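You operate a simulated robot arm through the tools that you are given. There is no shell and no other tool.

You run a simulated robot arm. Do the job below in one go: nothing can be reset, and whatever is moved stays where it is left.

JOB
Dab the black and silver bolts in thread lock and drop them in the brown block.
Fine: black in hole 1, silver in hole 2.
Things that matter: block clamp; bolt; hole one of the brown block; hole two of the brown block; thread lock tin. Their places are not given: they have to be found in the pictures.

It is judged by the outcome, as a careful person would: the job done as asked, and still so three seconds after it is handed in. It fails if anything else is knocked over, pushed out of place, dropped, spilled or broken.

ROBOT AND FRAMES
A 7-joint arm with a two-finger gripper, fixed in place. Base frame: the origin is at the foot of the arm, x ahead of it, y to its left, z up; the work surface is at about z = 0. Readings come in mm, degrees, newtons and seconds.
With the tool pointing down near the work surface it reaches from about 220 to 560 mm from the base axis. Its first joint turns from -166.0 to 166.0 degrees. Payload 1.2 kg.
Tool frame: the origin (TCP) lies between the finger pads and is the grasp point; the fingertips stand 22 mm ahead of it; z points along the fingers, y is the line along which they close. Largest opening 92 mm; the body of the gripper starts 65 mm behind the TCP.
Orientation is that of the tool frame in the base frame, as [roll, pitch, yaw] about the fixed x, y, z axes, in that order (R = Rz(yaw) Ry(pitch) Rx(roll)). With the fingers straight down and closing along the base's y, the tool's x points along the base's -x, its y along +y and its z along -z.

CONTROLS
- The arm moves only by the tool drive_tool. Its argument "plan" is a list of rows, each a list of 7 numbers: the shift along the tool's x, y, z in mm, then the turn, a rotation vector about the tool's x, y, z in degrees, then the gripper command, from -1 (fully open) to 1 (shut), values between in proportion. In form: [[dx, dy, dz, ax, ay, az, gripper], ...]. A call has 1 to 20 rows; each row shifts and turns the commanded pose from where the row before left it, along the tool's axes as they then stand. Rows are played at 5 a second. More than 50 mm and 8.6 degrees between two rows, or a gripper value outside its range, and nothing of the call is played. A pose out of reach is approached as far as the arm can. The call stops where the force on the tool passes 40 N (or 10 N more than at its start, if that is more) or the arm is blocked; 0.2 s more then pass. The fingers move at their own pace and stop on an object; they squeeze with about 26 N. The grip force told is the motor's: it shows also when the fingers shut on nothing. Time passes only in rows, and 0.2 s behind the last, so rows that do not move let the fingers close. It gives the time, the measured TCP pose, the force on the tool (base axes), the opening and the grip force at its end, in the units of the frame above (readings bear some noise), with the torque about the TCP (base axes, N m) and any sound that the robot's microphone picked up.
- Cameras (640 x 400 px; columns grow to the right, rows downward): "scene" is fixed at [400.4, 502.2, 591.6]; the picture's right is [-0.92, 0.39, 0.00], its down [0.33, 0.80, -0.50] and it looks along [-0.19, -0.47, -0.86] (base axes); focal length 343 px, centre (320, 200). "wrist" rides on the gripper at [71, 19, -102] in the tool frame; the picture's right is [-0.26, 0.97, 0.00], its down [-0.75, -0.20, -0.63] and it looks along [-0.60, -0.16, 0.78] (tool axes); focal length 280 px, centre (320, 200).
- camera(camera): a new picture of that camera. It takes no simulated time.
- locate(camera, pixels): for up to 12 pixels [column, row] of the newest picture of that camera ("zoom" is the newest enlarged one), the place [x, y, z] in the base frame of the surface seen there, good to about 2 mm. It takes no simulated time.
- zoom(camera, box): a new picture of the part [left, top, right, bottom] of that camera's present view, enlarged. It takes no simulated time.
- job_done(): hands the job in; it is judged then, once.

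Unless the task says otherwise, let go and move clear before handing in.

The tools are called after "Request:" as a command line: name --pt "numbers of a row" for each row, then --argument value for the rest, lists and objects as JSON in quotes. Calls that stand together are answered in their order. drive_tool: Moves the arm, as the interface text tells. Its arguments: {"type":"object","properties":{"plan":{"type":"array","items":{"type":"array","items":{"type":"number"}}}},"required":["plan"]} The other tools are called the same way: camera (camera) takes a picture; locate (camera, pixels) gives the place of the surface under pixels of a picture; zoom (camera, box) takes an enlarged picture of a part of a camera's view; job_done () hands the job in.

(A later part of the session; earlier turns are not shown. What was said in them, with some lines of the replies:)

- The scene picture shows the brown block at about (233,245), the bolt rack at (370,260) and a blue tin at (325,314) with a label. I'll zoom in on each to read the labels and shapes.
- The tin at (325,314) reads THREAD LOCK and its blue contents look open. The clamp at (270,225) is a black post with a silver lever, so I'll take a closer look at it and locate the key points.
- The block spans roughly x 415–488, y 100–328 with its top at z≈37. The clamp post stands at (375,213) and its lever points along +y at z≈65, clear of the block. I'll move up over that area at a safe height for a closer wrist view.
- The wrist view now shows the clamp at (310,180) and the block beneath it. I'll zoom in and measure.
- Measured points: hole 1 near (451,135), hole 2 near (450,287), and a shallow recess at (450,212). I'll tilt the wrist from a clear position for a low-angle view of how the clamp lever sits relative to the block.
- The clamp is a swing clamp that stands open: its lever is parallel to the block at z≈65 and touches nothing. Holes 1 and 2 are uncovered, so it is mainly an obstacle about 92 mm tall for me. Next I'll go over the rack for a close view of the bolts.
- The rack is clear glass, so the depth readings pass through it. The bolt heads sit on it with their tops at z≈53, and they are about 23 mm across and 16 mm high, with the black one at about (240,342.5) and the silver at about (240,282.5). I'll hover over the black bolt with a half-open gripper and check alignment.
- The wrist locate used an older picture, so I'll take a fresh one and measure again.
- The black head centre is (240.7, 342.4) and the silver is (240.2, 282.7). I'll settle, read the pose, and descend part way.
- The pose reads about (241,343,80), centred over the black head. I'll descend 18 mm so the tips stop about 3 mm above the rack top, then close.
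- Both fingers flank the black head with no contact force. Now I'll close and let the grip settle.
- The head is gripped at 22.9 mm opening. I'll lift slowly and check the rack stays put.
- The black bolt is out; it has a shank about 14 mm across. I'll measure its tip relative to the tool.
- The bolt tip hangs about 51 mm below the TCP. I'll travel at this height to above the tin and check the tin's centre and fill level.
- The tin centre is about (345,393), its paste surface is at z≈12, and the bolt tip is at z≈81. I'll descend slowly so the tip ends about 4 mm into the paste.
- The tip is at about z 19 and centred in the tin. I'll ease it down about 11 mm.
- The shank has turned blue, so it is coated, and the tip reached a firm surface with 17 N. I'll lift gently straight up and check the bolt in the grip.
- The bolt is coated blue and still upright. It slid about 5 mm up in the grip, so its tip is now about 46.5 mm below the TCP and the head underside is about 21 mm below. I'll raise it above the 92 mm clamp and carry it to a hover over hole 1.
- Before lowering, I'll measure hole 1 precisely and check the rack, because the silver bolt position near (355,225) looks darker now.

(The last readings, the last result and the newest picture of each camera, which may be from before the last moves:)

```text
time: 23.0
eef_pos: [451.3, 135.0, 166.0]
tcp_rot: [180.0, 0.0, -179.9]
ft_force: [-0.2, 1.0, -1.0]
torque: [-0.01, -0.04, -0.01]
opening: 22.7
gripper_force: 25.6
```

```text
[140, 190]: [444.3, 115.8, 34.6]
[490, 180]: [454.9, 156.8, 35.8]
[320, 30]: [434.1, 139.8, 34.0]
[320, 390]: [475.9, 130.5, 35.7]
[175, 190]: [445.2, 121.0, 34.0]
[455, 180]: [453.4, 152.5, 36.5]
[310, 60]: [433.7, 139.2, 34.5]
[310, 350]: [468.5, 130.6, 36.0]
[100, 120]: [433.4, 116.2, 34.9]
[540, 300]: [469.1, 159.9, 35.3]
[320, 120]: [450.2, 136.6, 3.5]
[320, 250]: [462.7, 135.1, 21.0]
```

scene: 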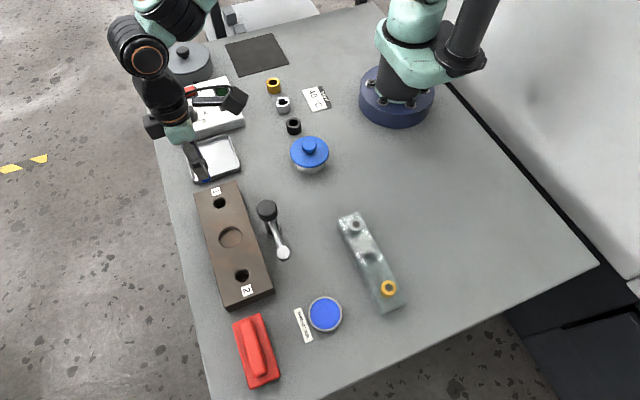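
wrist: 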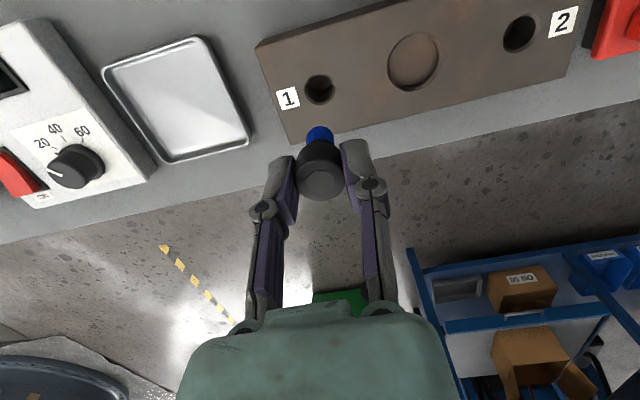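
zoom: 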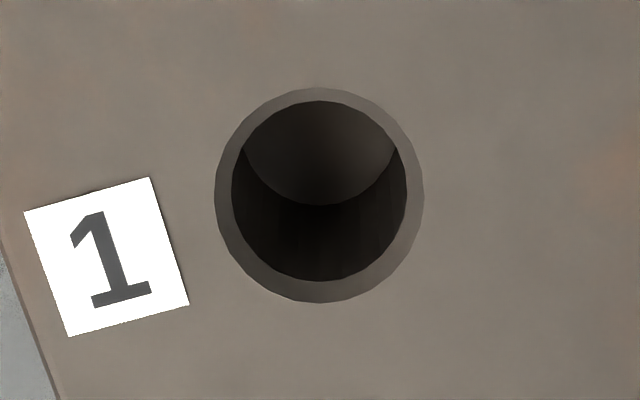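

The silver bolt is still fine in the rack. Hole 1 centres at about (451,137) with a bore of about 20 mm, so the 14 mm shank has clearance. I'll shift +1.8 mm in y and descend to just above the block.

Request:
drive_tool --pt "0 1.8 15 0 0 0 1" --pt "0 0 20 0 0 0 1" --pt "0 0 20 0 0 0 1" --pt "0 0 15 0 0 0 1" --pt "0 0 5 0 0 0 1" --pt "0 0 0 0 0 0 1" --pt "0 0 0 0 0 0 1"

Request:
camera --camera "wrist"

Request:
zoom --camera "wrist" --box '[260, 80, 380, 200]'

Request:
zoom --camera "scene" --box '[180, 140, 300, 260]'

```text
time: 24.6
eef_pos: [450.0, 136.7, 91.3]
tcp_rot: [-180.0, 0.0, -179.9]
ft_force: [-0.6, 0.0, -0.2]
torque: [-0.01, -0.02, 0.0]
opening: 22.8
gripper_force: 25.5
```

```text
taken
```

wrist: 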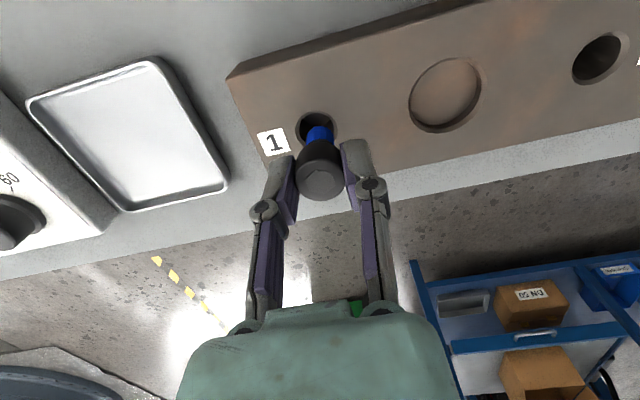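

```text
3.33 times, centred on (320, 140) of wrist
```

zoom: 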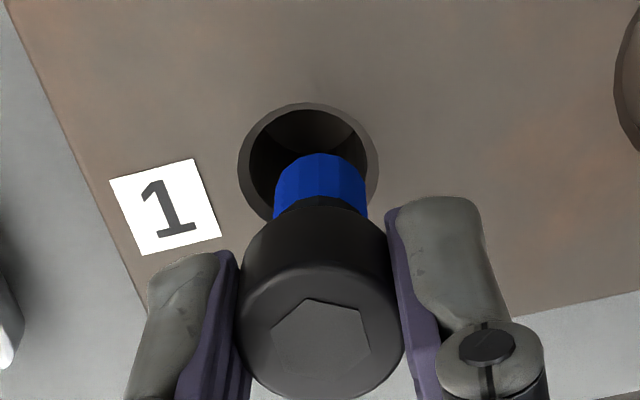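

```text
3.33 times, centred on (240, 200) of scene
```

zoom: 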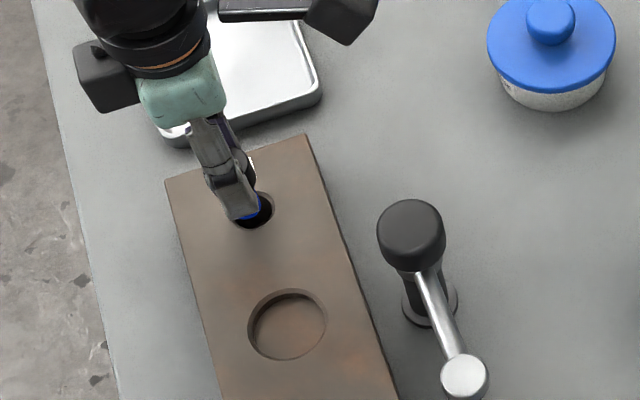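

The tip is right above hole 1. I'll check the remaining offset between tip and hole.

Request:
locate --camera "wrist" --pixels '[[295, 130], [338, 129], [316, 110.5], [306, 146], [320, 127], [320, 131], [320, 137], [309, 135], [332, 134]]'

Request:
locate --camera "zoom" --pixels '[[229, 211], [274, 208], [252, 190], [250, 231], [245, 218], [255, 210], [260, 200]]'

Request:
zoom --camera "scene" --box '[200, 185, 240, 220]'

```text
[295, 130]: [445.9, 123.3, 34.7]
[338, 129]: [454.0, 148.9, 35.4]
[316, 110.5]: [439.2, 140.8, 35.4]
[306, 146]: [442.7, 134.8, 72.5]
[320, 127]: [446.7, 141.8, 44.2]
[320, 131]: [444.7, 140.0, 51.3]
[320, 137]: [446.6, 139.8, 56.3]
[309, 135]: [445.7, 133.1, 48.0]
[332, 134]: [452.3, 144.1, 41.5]
```

```text
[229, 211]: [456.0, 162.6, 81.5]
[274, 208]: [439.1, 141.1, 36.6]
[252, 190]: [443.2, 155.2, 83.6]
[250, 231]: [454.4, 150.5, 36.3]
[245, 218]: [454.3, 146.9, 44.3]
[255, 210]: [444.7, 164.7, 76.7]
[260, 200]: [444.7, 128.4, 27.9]
```

```text
11.43 times, centred on (220, 202) of scene
```

zoom: 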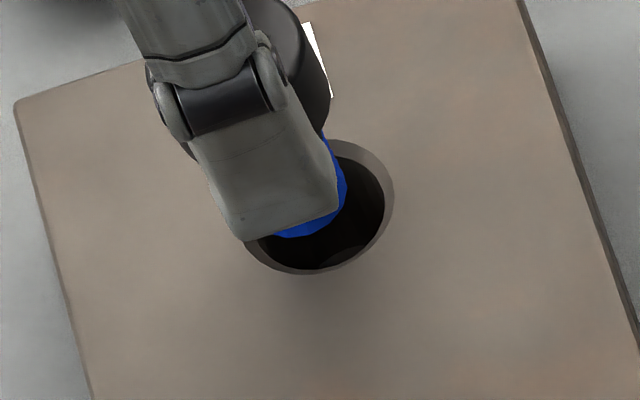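

The shank sits about 1.5 mm off towards +x and +y. I'll correct that and lower it into the hole in small steps.

Request:
drive_tool --pt "1.8 -1.2 0 0 0 0 1" --pt "0 0 4 0 0 0 1" --pt "0 0 4 0 0 0 1" --pt "0 0 4 0 0 0 1" --pt "0 0 4 0 0 0 1" --pt "0 0 0 0 0 0 1" --pt "0 0 0 0 0 0 1"

Request:
zoom --camera "wrist" --box '[260, 80, 380, 200]'

Request:
zoom --camera "scene" --box '[200, 185, 240, 220]'

```text
time: 26.2
eef_pos: [449.8, 137.1, 75.5]
tcp_rot: [180.0, 0.0, -180.0]
ft_force: [0.2, 0.3, -0.9]
torque: [-0.02, 0.02, -0.01]
opening: 22.7
gripper_force: 26.1
```

```text
3.33 times, centred on (320, 140) of wrist
```

zoom: 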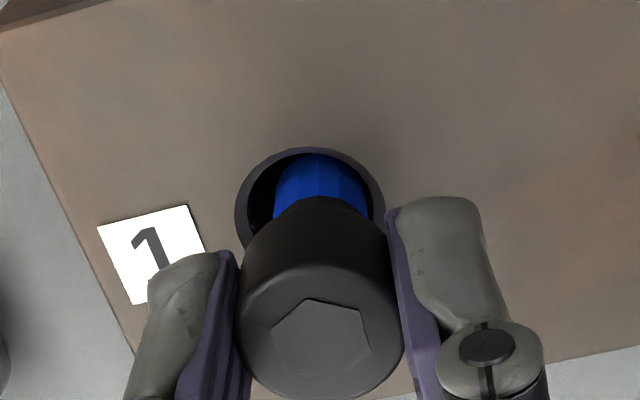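

```text
11.43 times, centred on (220, 202) of scene
```

zoom: 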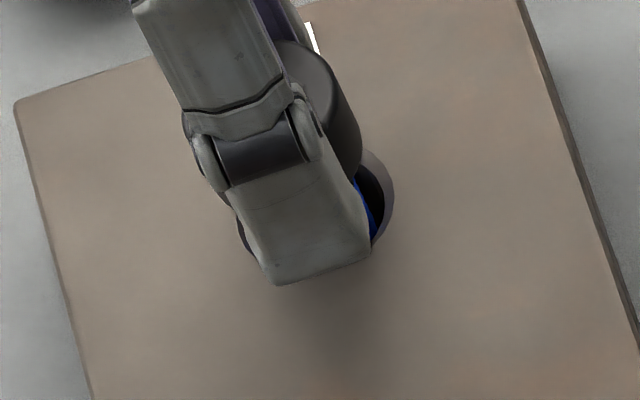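

The shank is 8 mm into the hole with no contact force. I'll nudge it 1.2 mm towards −y and lower it until the head is about 2–3 mm above the block.

Request:
drive_tool --pt "0 -1.2 0 0 0 0 1" --pt "0 0 4 0 0 0 1" --pt "0 0 4 0 0 0 1" --pt "0 0 3 0 0 0 1" --pt "0 0 1 0 0 0 1" --pt "0 0 0 0 0 0 1" --pt "0 0 0 0 0 0 1"

Request:
zoom --camera "wrist" --box '[260, 80, 380, 200]'

Request:
zoom --camera "scene" --box '[200, 185, 240, 220]'

```text
time: 27.8
eef_pos: [449.5, 134.7, 64.0]
tcp_rot: [180.0, -0.1, 180.0]
ft_force: [0.0, 0.2, -0.2]
torque: [0.02, 0.03, -0.02]
opening: 22.7
gripper_force: 25.9
```

```text
3.33 times, centred on (320, 140) of wrist
```

zoom: 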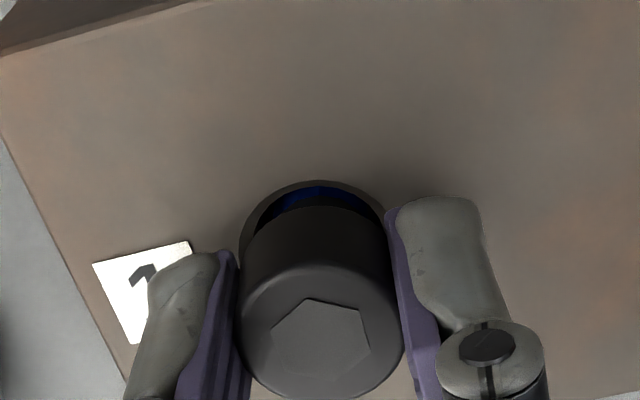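

```text
11.43 times, centred on (220, 202) of scene
```

zoom: 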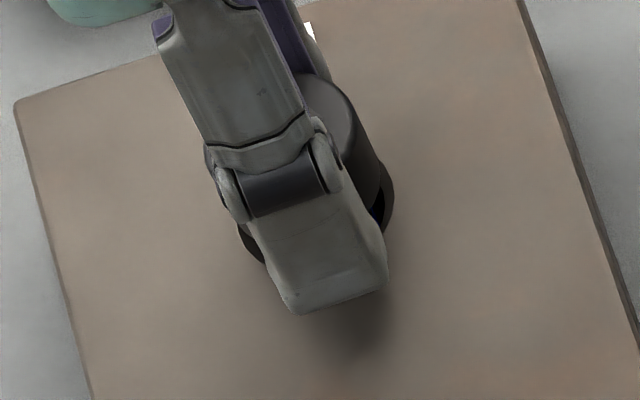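

The head is about 4 mm above the block and there is still no side force. I'll go 1.5 mm lower, then release so it drops in.

Request:
drive_tool --pt "0 0 1.5 0 0 0 1" --pt "0 0 0 0 0 0 1" --pt "0 0 0 0 0 0 0.4" --pt "0 0 0 0 0 0 0.2" --pt "0 0 0 0 0 0 0.1" --pt "0 0 0 0 0 0 0.1" --pt "0 0 0 0 0 0 0.1"

Request:
zoom --camera "wrist" --box '[260, 80, 380, 200]'

Request:
zoom --camera "scene" --box '[200, 185, 240, 220]'

```text
time: 29.4
eef_pos: [449.3, 136.7, 61.0]
tcp_rot: [-180.0, 0.0, 180.0]
ft_force: [-0.1, 0.1, -0.2]
torque: [-0.02, -0.04, 0.04]
opening: 41.3
gripper_force: 0.2
```

```text
3.33 times, centred on (320, 140) of wrist
```

zoom: 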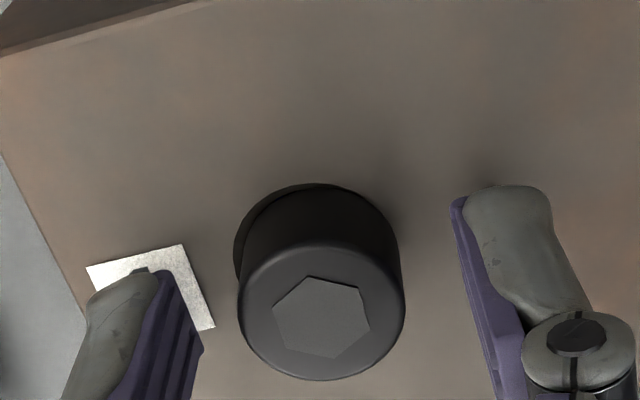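

```text
11.43 times, centred on (220, 202) of scene
```

zoom: 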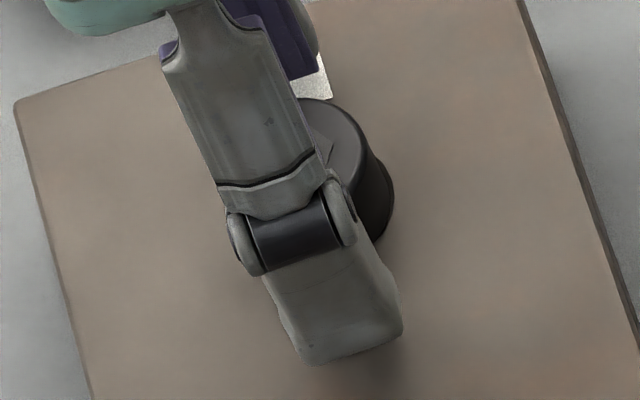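

The black bolt has dropped and its head is seated over hole 1. I'll lift straight up and check it.

Request:
drive_tool --pt "0 0 -5 0 0 0 0.1" --pt "0 0 -10 0 0 0 0.1" --pt "0 0 -15 0 0 0 0.1" --pt "0 0 -20 0 0 0 0.1" --pt "0 0 -25 0 0 0 0.1" --pt "0 0 -30 0 0 0 0.1" --pt "0 0 0 0 0 0 0.1" --pt "0 0 0 0 0 0 0.1"

Request:
zoom --camera "wrist" --box '[240, 40, 400, 160]'

Request:
zoom --camera "scene" --box '[180, 160, 300, 310]'

Request:
locate --camera "zoom" --pixels '[[265, 108], [262, 90], [285, 110], [270, 125], [245, 115], [300, 178], [325, 280], [202, 65], [310, 32], [412, 318], [281, 375]]'

```text
time: 31.2
eef_pos: [450.8, 136.5, 168.0]
tcp_rot: [-180.0, -0.1, 180.0]
ft_force: [0.3, 0.4, 0.1]
torque: [0.0, 0.0, -0.01]
opening: 41.3
gripper_force: 0.1
```

```text
3.33 times, centred on (320, 100) of wrist
```

zoom: 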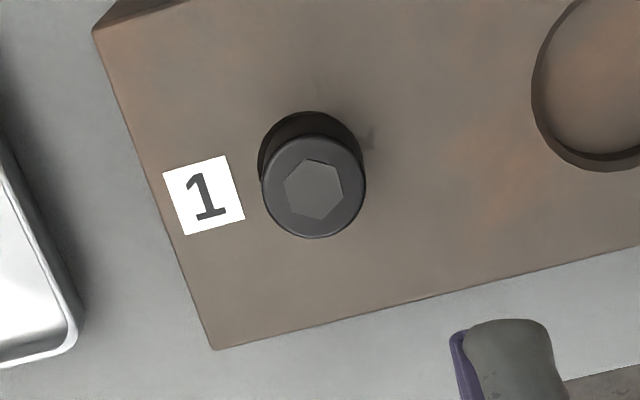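

```text
2.67 times, centred on (240, 235) of scene
```

zoom: 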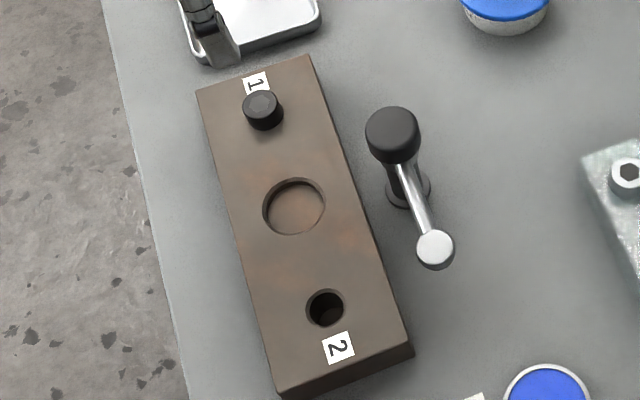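

```text
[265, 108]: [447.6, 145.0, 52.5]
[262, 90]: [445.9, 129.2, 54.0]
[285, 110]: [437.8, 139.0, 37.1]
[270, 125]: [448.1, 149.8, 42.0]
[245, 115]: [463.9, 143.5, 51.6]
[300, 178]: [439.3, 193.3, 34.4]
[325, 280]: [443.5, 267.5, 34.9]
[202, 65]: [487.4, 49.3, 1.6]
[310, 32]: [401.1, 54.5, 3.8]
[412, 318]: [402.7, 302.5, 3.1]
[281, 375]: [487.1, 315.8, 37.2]
```

The black bolt is seated upright in hole 1 (head top z≈52.5) and the block has not moved. Next I'll go back over the rack to the silver bolt at (240.2,282.7), at a height clear of the clamp.

Request:
drive_tool --pt "10 7 0 0 0 0 0" --pt "20 14 0 0 0 0 -0.1" --pt "22 16 0 0 0 0 -0.1" --pt "22 16 0 0 0 0 -0.1" --pt "22 16 0 0 0 0 -0.1" --pt "22 16 0 0 0 0 -0.1" --pt "22 16 0 0 0 0 -0.1" --pt "22 15 0 0 0 0 -0.1" --pt "22 15 0 0 0 0 -0.1" --pt "15 10 15 0 0 0 -0.1" --pt "10 7 20 0 0 0 -0.1" --pt "0 0 30 0 0 0 -0.1" --pt "0 0 0 0 0 0 -0.1" --pt "0 0 0 0 0 0 -0.1"

Request:
camera --camera "wrist"

Request:
zoom --camera "wrist" --box '[200, 60, 440, 210]'

Request:
zoom --camera "scene" --box '[310, 180, 430, 320]'

```text
time: 34.2
eef_pos: [240.5, 282.7, 102.4]
tcp_rot: [180.0, 0.1, -180.0]
ft_force: [0.4, -0.2, -1.2]
torque: [0.01, 0.04, 0.03]
opening: 50.7
gripper_force: 0.1
```

```text
taken
```

wrist: 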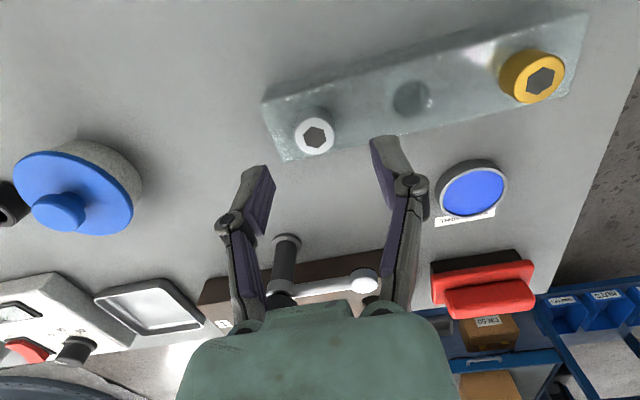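

```text
2.67 times, centred on (320, 135) of wrist
```

zoom: 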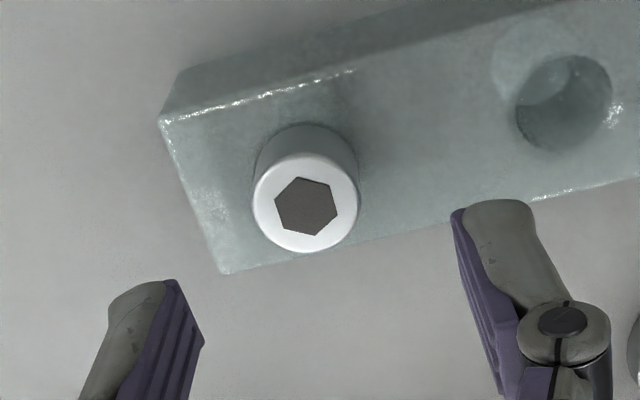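

```text
2.86 times, centred on (370, 250) of scene
```

zoom: 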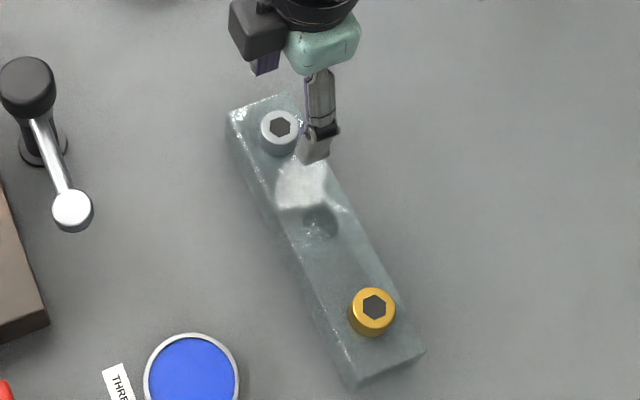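

I'm centred over the silver head with the same geometry as before. I'll descend to z≈62 and close.

Request:
drive_tool --pt "0 0 12 0 0 0 -0.1" --pt "0 0 12 0 0 0 -0.1" --pt "0 0 8 0 0 0 -0.1" --pt "0 0 7 0 0 0 -0.1" --pt "0 0 0 0 0 0 -0.1" --pt "0 0 0 0 0 0 -0.1"

Request:
zoom --camera "wrist" --box '[200, 80, 440, 230]'

```text
time: 35.6
eef_pos: [239.2, 282.1, 62.9]
tcp_rot: [-180.0, 0.0, -180.0]
ft_force: [0.6, -0.2, -0.2]
torque: [0.01, 0.0, 0.02]
opening: 50.9
gripper_force: 0.1
```

```text
2.67 times, centred on (320, 155) of wrist
```

zoom: 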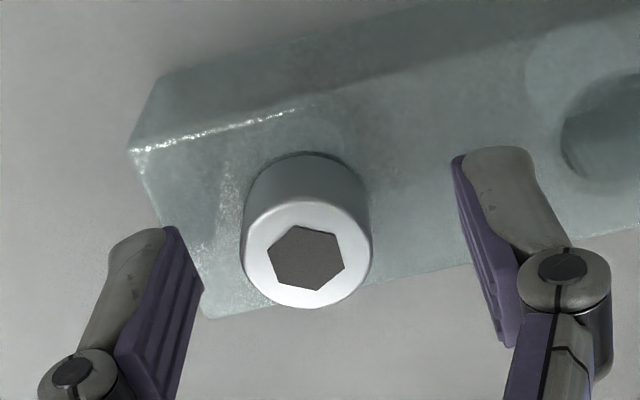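

The head sits about 1.5–2 mm towards −y of the finger midline. I'll shift to centre it, then close and lift.

Request:
drive_tool --pt "0 -2 0 0 0 0 -0.1" --pt "0 0 0 0 0 0 0.2" --pt "0 0 0 0 0 0 0.4" --pt "0 0 0 0 0 0 0.6" --pt "0 0 0 0 0 0 1" --pt "0 0 0 0 0 0 1" --pt "0 0 0 0 0 0 1"

Request:
drive_tool --pt "0 0 -3 0 0 0 1" --pt "0 0 -4 0 0 0 1" --pt "0 0 -6 0 0 0 1" --pt "0 0 -8 0 0 0 1" --pt "0 0 -10 0 0 0 1" --pt "0 0 -12 0 0 0 1" --pt "0 0 -12 0 0 0 1" --pt "0 0 -15 0 0 0 1" --pt "0 0 0 0 0 0 1" --pt "0 0 0 0 0 0 1"

Request:
camera --camera "wrist"

Request:
zoom --camera "wrist" --box '[240, 60, 400, 200]'

Request:
zoom --camera "scene" --box '[280, 150, 430, 330]'

```text
time: 37.2
eef_pos: [239.2, 280.6, 61.9]
tcp_rot: [-179.9, 0.0, -180.0]
ft_force: [-0.1, -1.3, 2.4]
torque: [-0.07, 0.01, 0.02]
opening: 22.9
gripper_force: 25.6
```

```text
time: 39.4
eef_pos: [239.0, 278.6, 131.6]
tcp_rot: [179.9, 0.0, 180.0]
ft_force: [-0.1, 0.7, -0.1]
torque: [0.02, 0.02, 0.02]
opening: 22.4
gripper_force: 26.0
```

```text
taken
```

wrist: 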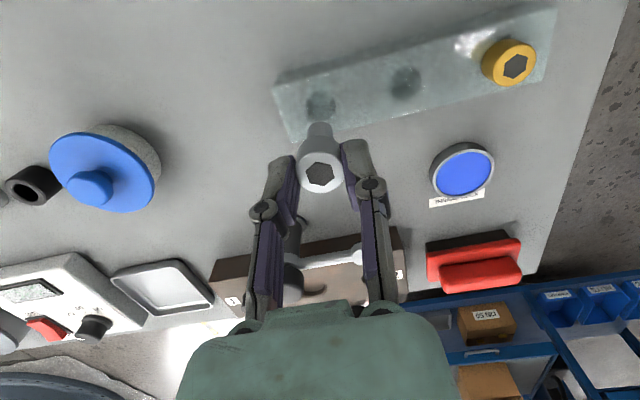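

```text
2.86 times, centred on (320, 130) of wrist
```

zoom: 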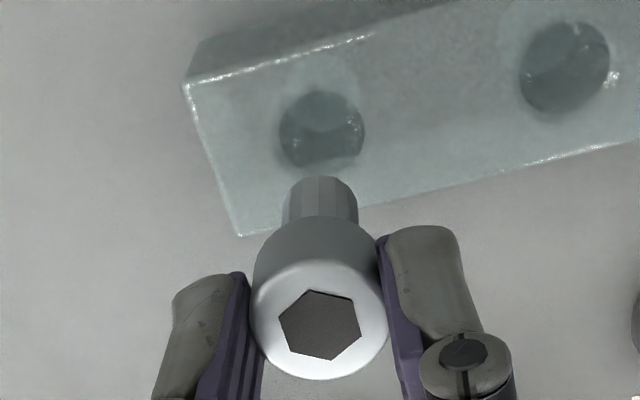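

```text
2.22 times, centred on (355, 240) of scene
```

zoom: 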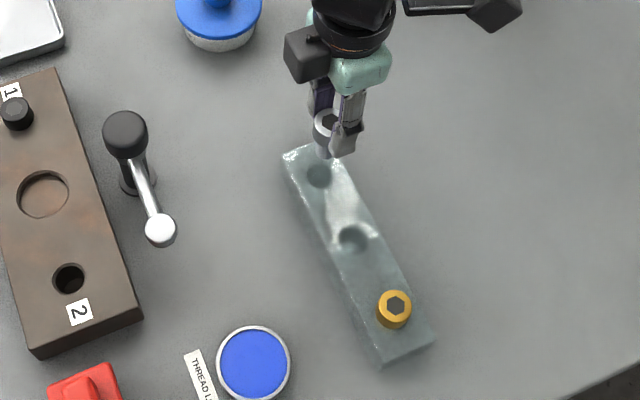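

The silver bolt is out and straight, and the rack is unmoved. Next I'll carry it over the tin at (345,393) and lower it partway.

Request:
drive_tool --pt "-10 11 0 0 0 0 1" --pt "-20 21 0 0 0 0 1" --pt "-20 21 0 0 0 0 1" --pt "-20 21 0 0 0 0 1" --pt "-20 21 0 0 0 0 1" --pt "-14.6 17.4 0 0 0 0 1" --pt "0 0 12 0 0 0 1" --pt "0 0 18 0 0 0 1" --pt "0 0 18 0 0 0 1" --pt "0 0 12 0 0 0 1" --pt "0 0 0 0 0 0 1" --pt "0 0 0 0 0 0 1"

Request:
zoom --camera "wrist" --box '[240, 60, 400, 200]'

```text
time: 42.0
eef_pos: [346.3, 392.9, 69.2]
tcp_rot: [180.0, 0.0, 180.0]
ft_force: [-0.1, -0.3, -1.1]
torque: [0.01, 0.01, 0.04]
opening: 22.9
gripper_force: 25.8
```

```text
2.86 times, centred on (320, 130) of wrist
```

zoom: 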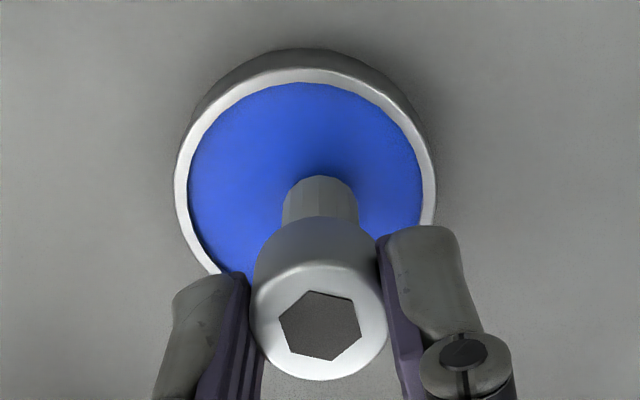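

The tip is about 7 mm above the paste. I'll lower it in small steps and watch for the colour change and the first contact force.

Request:
drive_tool --pt "0 0 2 0 0 0 1" --pt "0 0 2 0 0 0 1" --pt "0 0 2 0 0 0 1" --pt "0 0 1 0 0 0 1" --pt "0 0 0 0 0 0 1" --pt "0 0 0 0 0 0 1"

Request:
zoom --camera "wrist" --box '[240, 60, 400, 200]'

```text
time: 43.4
eef_pos: [345.8, 393.4, 65.1]
tcp_rot: [179.9, 0.2, 180.0]
ft_force: [1.1, 0.2, 18.3]
torque: [0.03, -0.04, 0.03]
opening: 22.9
gripper_force: 25.7
```

```text
2.86 times, centred on (320, 130) of wrist
```

zoom: 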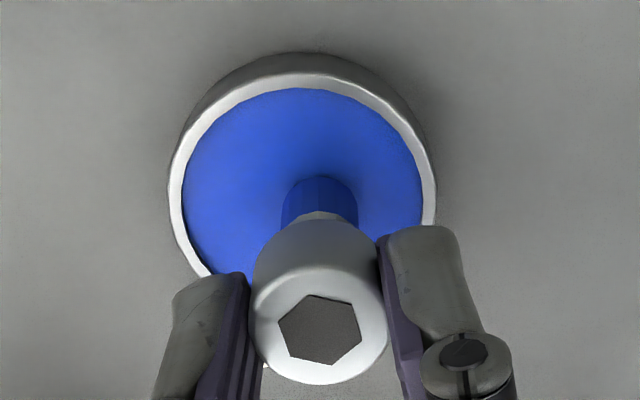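

The silver shank has turned blue and there is firm contact at 18 N. I'll lift straight out and check.

Request:
drive_tool --pt "0 0 -1.5 0 0 0 1" --pt "0 0 -2 0 0 0 1" --pt "0 0 -4 0 0 0 1" --pt "0 0 -8 0 0 0 1" --pt "0 0 -12 0 0 0 1" --pt "0 0 -20 0 0 0 1" --pt "0 0 -20 0 0 0 1" --pt "0 0 -20 0 0 0 1" --pt "0 0 -13 0 0 0 1" --pt "0 0 0 0 0 0 1" --pt "0 0 0 0 0 0 1"

Request:
camera --camera "wrist"

Request:
zoom --camera "wrist" --box '[240, 60, 400, 200]'

Request:
locate --camera "zoom" --pixels '[[320, 186], [320, 195], [320, 205], [285, 200], [355, 200], [320, 235], [320, 270], [320, 300], [320, 370], [255, 310], [385, 310]]'

Request:
camera --camera "scene"

```text
time: 45.8
eef_pos: [346.1, 392.3, 166.0]
tcp_rot: [-180.0, 0.0, -179.9]
ft_force: [1.1, -0.1, -1.4]
torque: [0.01, -0.01, -0.03]
opening: 22.6
gripper_force: 25.7
```

```text
taken
```

wrist: 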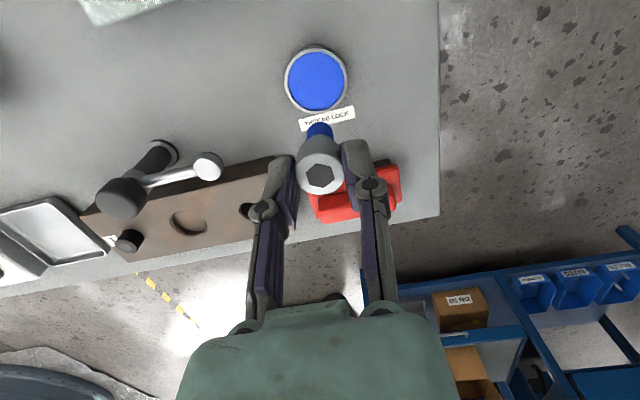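

```text
2.86 times, centred on (320, 130) of wrist
```

zoom: 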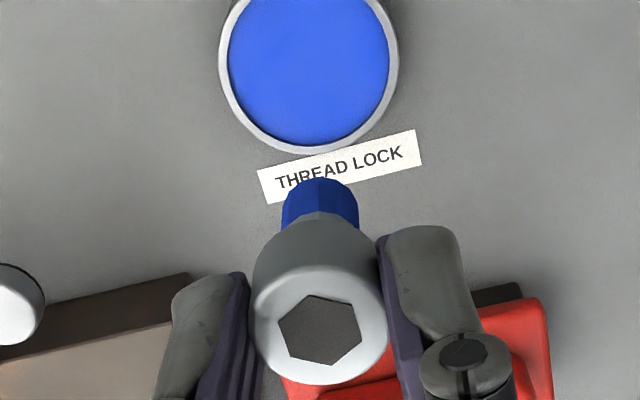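

```text
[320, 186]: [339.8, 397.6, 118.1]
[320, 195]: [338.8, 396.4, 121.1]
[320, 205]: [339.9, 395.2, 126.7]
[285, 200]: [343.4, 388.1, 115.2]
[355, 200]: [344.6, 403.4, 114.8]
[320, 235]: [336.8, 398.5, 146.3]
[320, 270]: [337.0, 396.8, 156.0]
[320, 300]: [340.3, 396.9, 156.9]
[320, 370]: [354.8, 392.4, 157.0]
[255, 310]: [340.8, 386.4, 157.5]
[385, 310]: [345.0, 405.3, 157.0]
```

```text
taken
```

scene: 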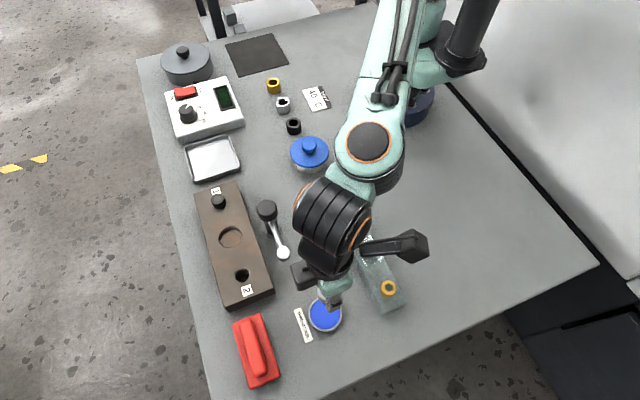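

The silver shank is coated, upright, and its tip is about 49.5 mm below the TCP. I'll carry it at z≈165 to hover over hole 2 near (450,286.5), then lower it to just above the block.

Request:
drive_tool --pt "-10 -10 0 0 0 0 1" --pt "-20 -20 0 0 0 0 1" --pt "-20 -20 0 0 0 0 1" --pt "-20 -20 0 0 0 0 1" --pt "-20 -20 0 0 0 0 1" --pt "-14.5 -16.5 0 0 0 0 1" --pt "0 0 12 0 0 0 1" --pt "0 0 20 0 0 0 1" --pt "0 0 20 0 0 0 1" --pt "0 0 15 0 0 0 1" --pt "0 0 5 0 0 0 1" --pt "0 0 0 0 0 0 1" --pt "0 0 0 0 0 0 1"

Request:
camera --camera "wrist"

Request:
zoom --camera "wrist" --box '[260, 80, 380, 200]'

Request:
zoom --camera "scene" --box '[222, 257, 262, 292]'

```text
time: 48.6
eef_pos: [450.7, 287.9, 93.4]
tcp_rot: [-180.0, 0.0, -180.0]
ft_force: [0.6, 0.5, -1.1]
torque: [0.0, -0.03, 0.03]
opening: 22.6
gripper_force: 25.5
```

```text
taken
```

wrist: 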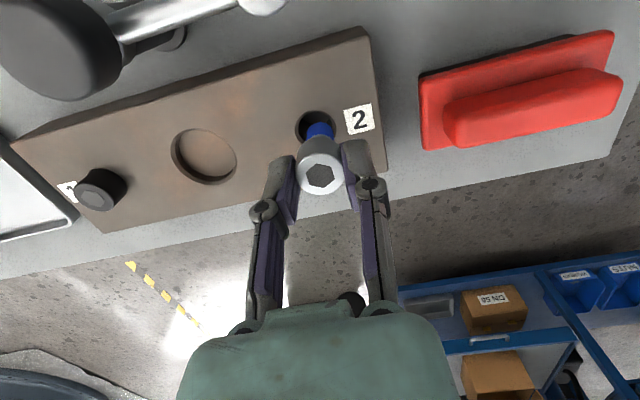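

```text
3.33 times, centred on (320, 140) of wrist
```

zoom: 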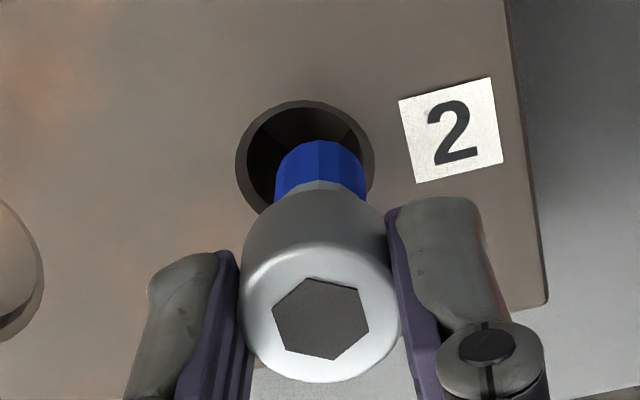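

```text
11.43 times, centred on (242, 274) of scene
```

zoom: 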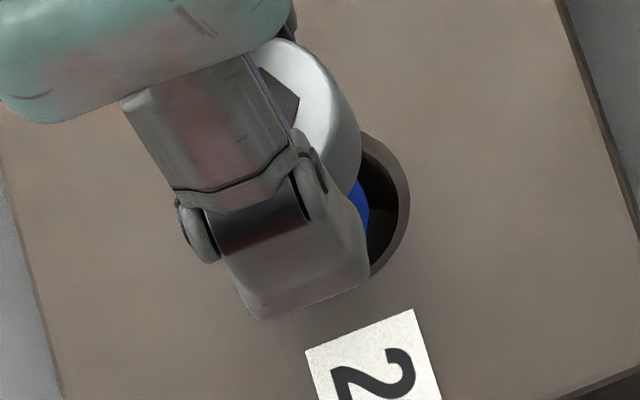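

The tip hovers over hole 2 and is about 2.5 mm too far in +y and slightly in +x. I'll correct that and insert in small steps.

Request:
drive_tool --pt "0.8 -2.2 0 0 0 0 1" --pt "0 0 4 0 0 0 1" --pt "0 0 4 0 0 0 1" --pt "0 0 4 0 0 0 1" --pt "0 0 3 0 0 0 1" --pt "0 0 0 0 0 0 1" --pt "0 0 0 0 0 0 1"

Request:
zoom --camera "wrist" --box '[260, 80, 380, 200]'

Request:
zoom --camera "scene" --box '[222, 257, 262, 292]'

```text
time: 50.2
eef_pos: [448.5, 283.3, 79.4]
tcp_rot: [179.9, 0.0, 180.0]
ft_force: [-0.7, -0.4, -1.3]
torque: [0.0, -0.01, 0.02]
opening: 22.6
gripper_force: 26.2
```

```text
3.33 times, centred on (320, 140) of wrist
```

zoom: 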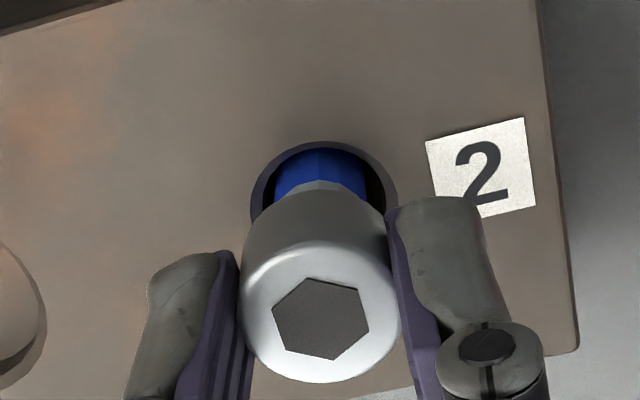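

```text
11.43 times, centred on (242, 274) of scene
```

zoom: 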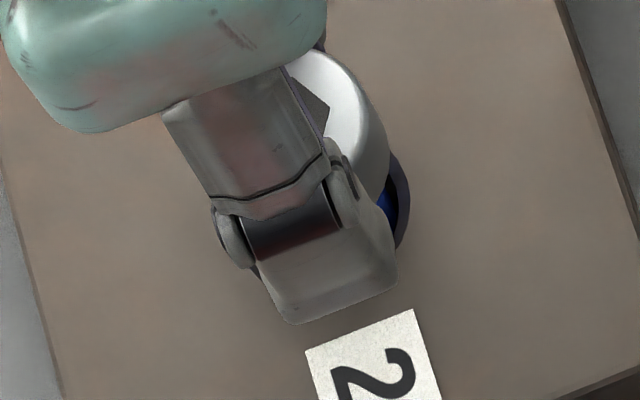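

The shank is in the hole with no force, but it sits near the −x edge. I'll nudge it +1.2 mm in x and continue down to about 2–3 mm above seating.

Request:
drive_tool --pt "-1.2 0 0 0 0 0 1" --pt "0 0 4 0 0 0 1" --pt "0 0 4 0 0 0 1" --pt "0 0 3 0 0 0 1" --pt "0 0 2 0 0 0 1" --pt "0 0 0 0 0 0 1" --pt "0 0 0 0 0 0 1"

Request:
zoom --camera "wrist" --box '[260, 80, 380, 200]'

Request:
zoom --camera "scene" --box '[222, 257, 262, 292]'

```text
time: 51.8
eef_pos: [450.4, 285.2, 66.2]
tcp_rot: [179.9, -0.1, 180.0]
ft_force: [-0.3, 0.1, -0.5]
torque: [0.04, -0.01, 0.0]
opening: 22.9
gripper_force: 25.3
```

```text
3.33 times, centred on (320, 140) of wrist
```

zoom: 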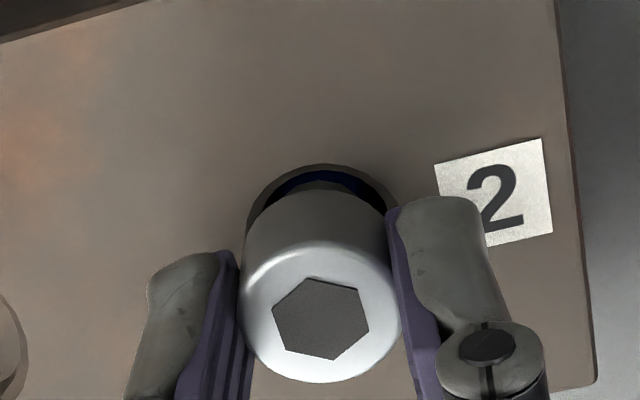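

```text
11.43 times, centred on (242, 274) of scene
```

zoom: 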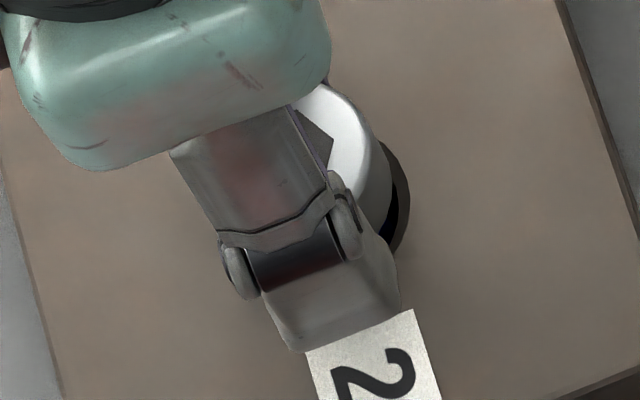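

The head is about 3.5 mm above the block and no forces show. I'll lower 2 mm more and release.

Request:
drive_tool --pt "0 0 2 0 0 0 1" --pt "0 0 0 0 0 0 1" --pt "0 0 0 0 0 0 0.4" --pt "0 0 0 0 0 0 0.2" --pt "0 0 0 0 0 0 0.1" --pt "0 0 0 0 0 0 0.1" --pt "0 0 0 0 0 0 0.1"

Request:
drive_tool --pt "0 0 -5 0 0 0 0.1" --pt "0 0 -10 0 0 0 0.1" --pt "0 0 -15 0 0 0 0.1" --pt "0 0 -20 0 0 0 0.1" --pt "0 0 -25 0 0 0 0.1" --pt "0 0 -30 0 0 0 0.1" --pt "0 0 -30 0 0 0 0.1" --pt "0 0 0 0 0 0 0.1" --pt "0 0 0 0 0 0 0.1"

Request:
camera --camera "wrist"

Request:
zoom --camera "scene" --box '[180, 160, 300, 310]'

```text
time: 53.4
eef_pos: [450.9, 284.3, 62.8]
tcp_rot: [-180.0, 0.0, 180.0]
ft_force: [0.1, -0.1, 0.2]
torque: [-0.02, -0.01, 0.03]
opening: 41.3
gripper_force: 0.0
```

```text
time: 55.4
eef_pos: [451.6, 282.5, 199.2]
tcp_rot: [-180.0, 0.0, 179.9]
ft_force: [-0.8, 0.1, -1.0]
torque: [-0.01, -0.03, 0.04]
opening: 41.5
gripper_force: 0.0
```

```text
taken
```

wrist: 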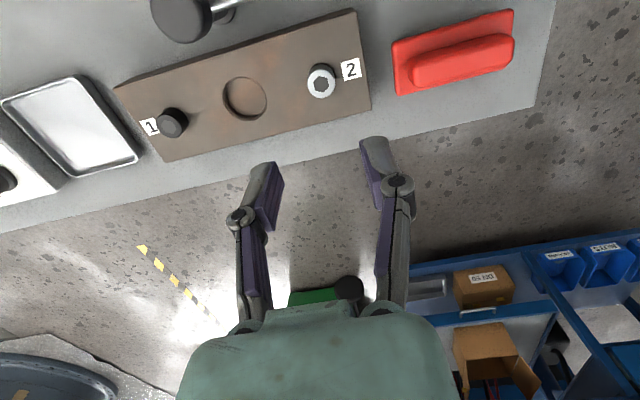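

```text
2.67 times, centred on (240, 235) of scene
```

zoom: 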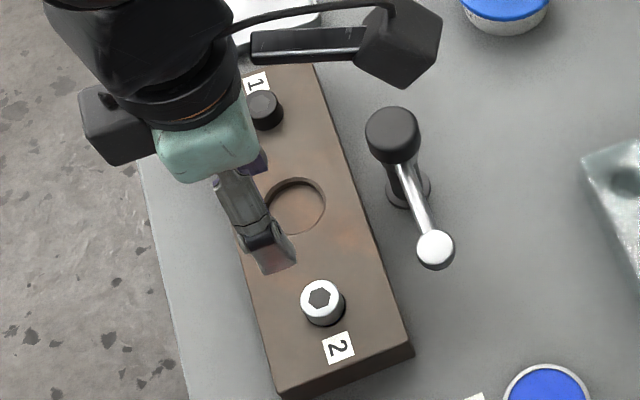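

Both bolts are in place and the block has not moved. I'll check that both heads sit flat, back the arm off to a clear spot, and take a final look.

Request:
drive_tool --pt "25 0 0 0 0 0 0.1" --pt "40 0 0 0 0 0 0.1" --pt "40 0 0 0 0 0 0.1" --pt "40 0 0 0 0 0 0.1" --pt "25 0 0 0 0 0 0.1" --pt "0 0 0 0 0 0 0.1" --pt "0 0 0 0 0 0 0.1" --pt "0 0 0 0 0 0 0.1"

Request:
camera --camera "scene"

Request:
zoom --camera "wrist" --box '[200, 120, 440, 280]'

Request:
zoom --camera "scene" --box '[180, 160, 300, 310]'

Request:
locate --camera "zoom" --pixels '[[265, 103], [250, 105], [277, 103], [264, 93], [322, 290], [312, 300], [334, 297], [322, 310]]'

```text
time: 57.2
eef_pos: [280.7, 285.7, 198.2]
tcp_rot: [179.9, -0.1, -180.0]
ft_force: [0.4, 0.3, -0.1]
torque: [0.0, -0.01, 0.0]
opening: 41.3
gripper_force: 0.1
```

```text
taken
```

scene: 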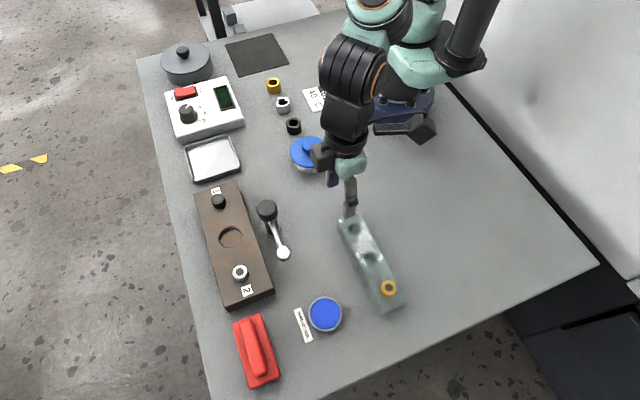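

```text
2.50 times, centred on (320, 200) of wrist
```

zoom: 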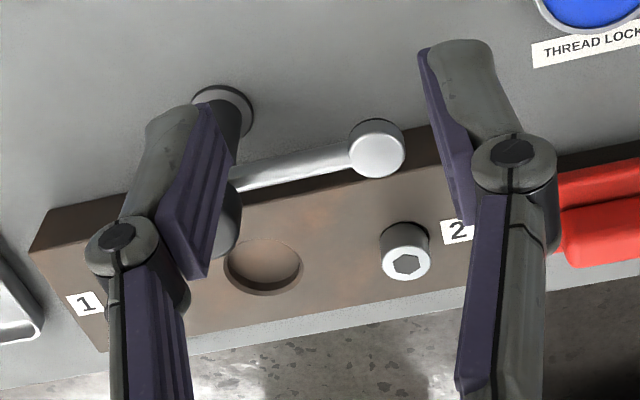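

```text
2.67 times, centred on (240, 235) of scene
```

zoom: 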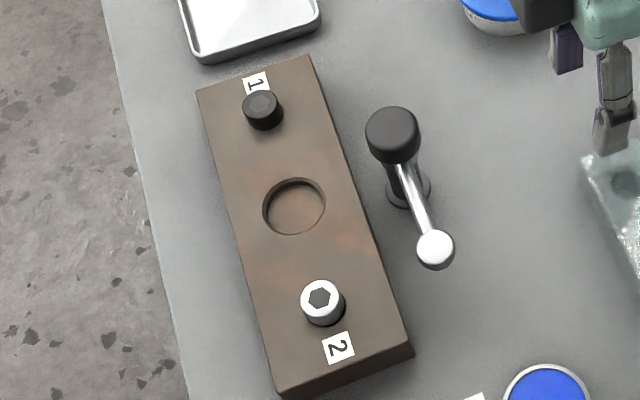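

```text
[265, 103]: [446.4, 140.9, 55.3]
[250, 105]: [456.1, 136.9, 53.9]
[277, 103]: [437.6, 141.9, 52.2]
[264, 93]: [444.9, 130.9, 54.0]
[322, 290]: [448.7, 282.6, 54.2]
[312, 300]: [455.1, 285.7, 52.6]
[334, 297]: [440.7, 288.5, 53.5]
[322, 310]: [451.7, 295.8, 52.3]
```

Both heads sit flat at z≈53, black over hole 1 and silver over hole 2. The block, clamp, rack and tin are where they started, and the arm is clear, so I'm handing in.

Request:
job_done

```text
The job is handed in.
```

Both bolts are dabbed in thread lock and sitting in the brown block: black in hole 1, silver in hole 2. In the last pictures both heads sit flat on the block, and nothing else on the bench had moved.

- **Thread lock:** each shank turned blue when I dipped it. The paste was firmer than I expected: it pushed back with 17–18 N. Both bolts slid a few millimetres up in the grip, but they stayed straight.
- **Block clamp:** I left it open, as I found it. You hadn't asked for it to be closed, and the bolts dropped in without any force on the block. If you wanted the block clamped, that still needs doing.
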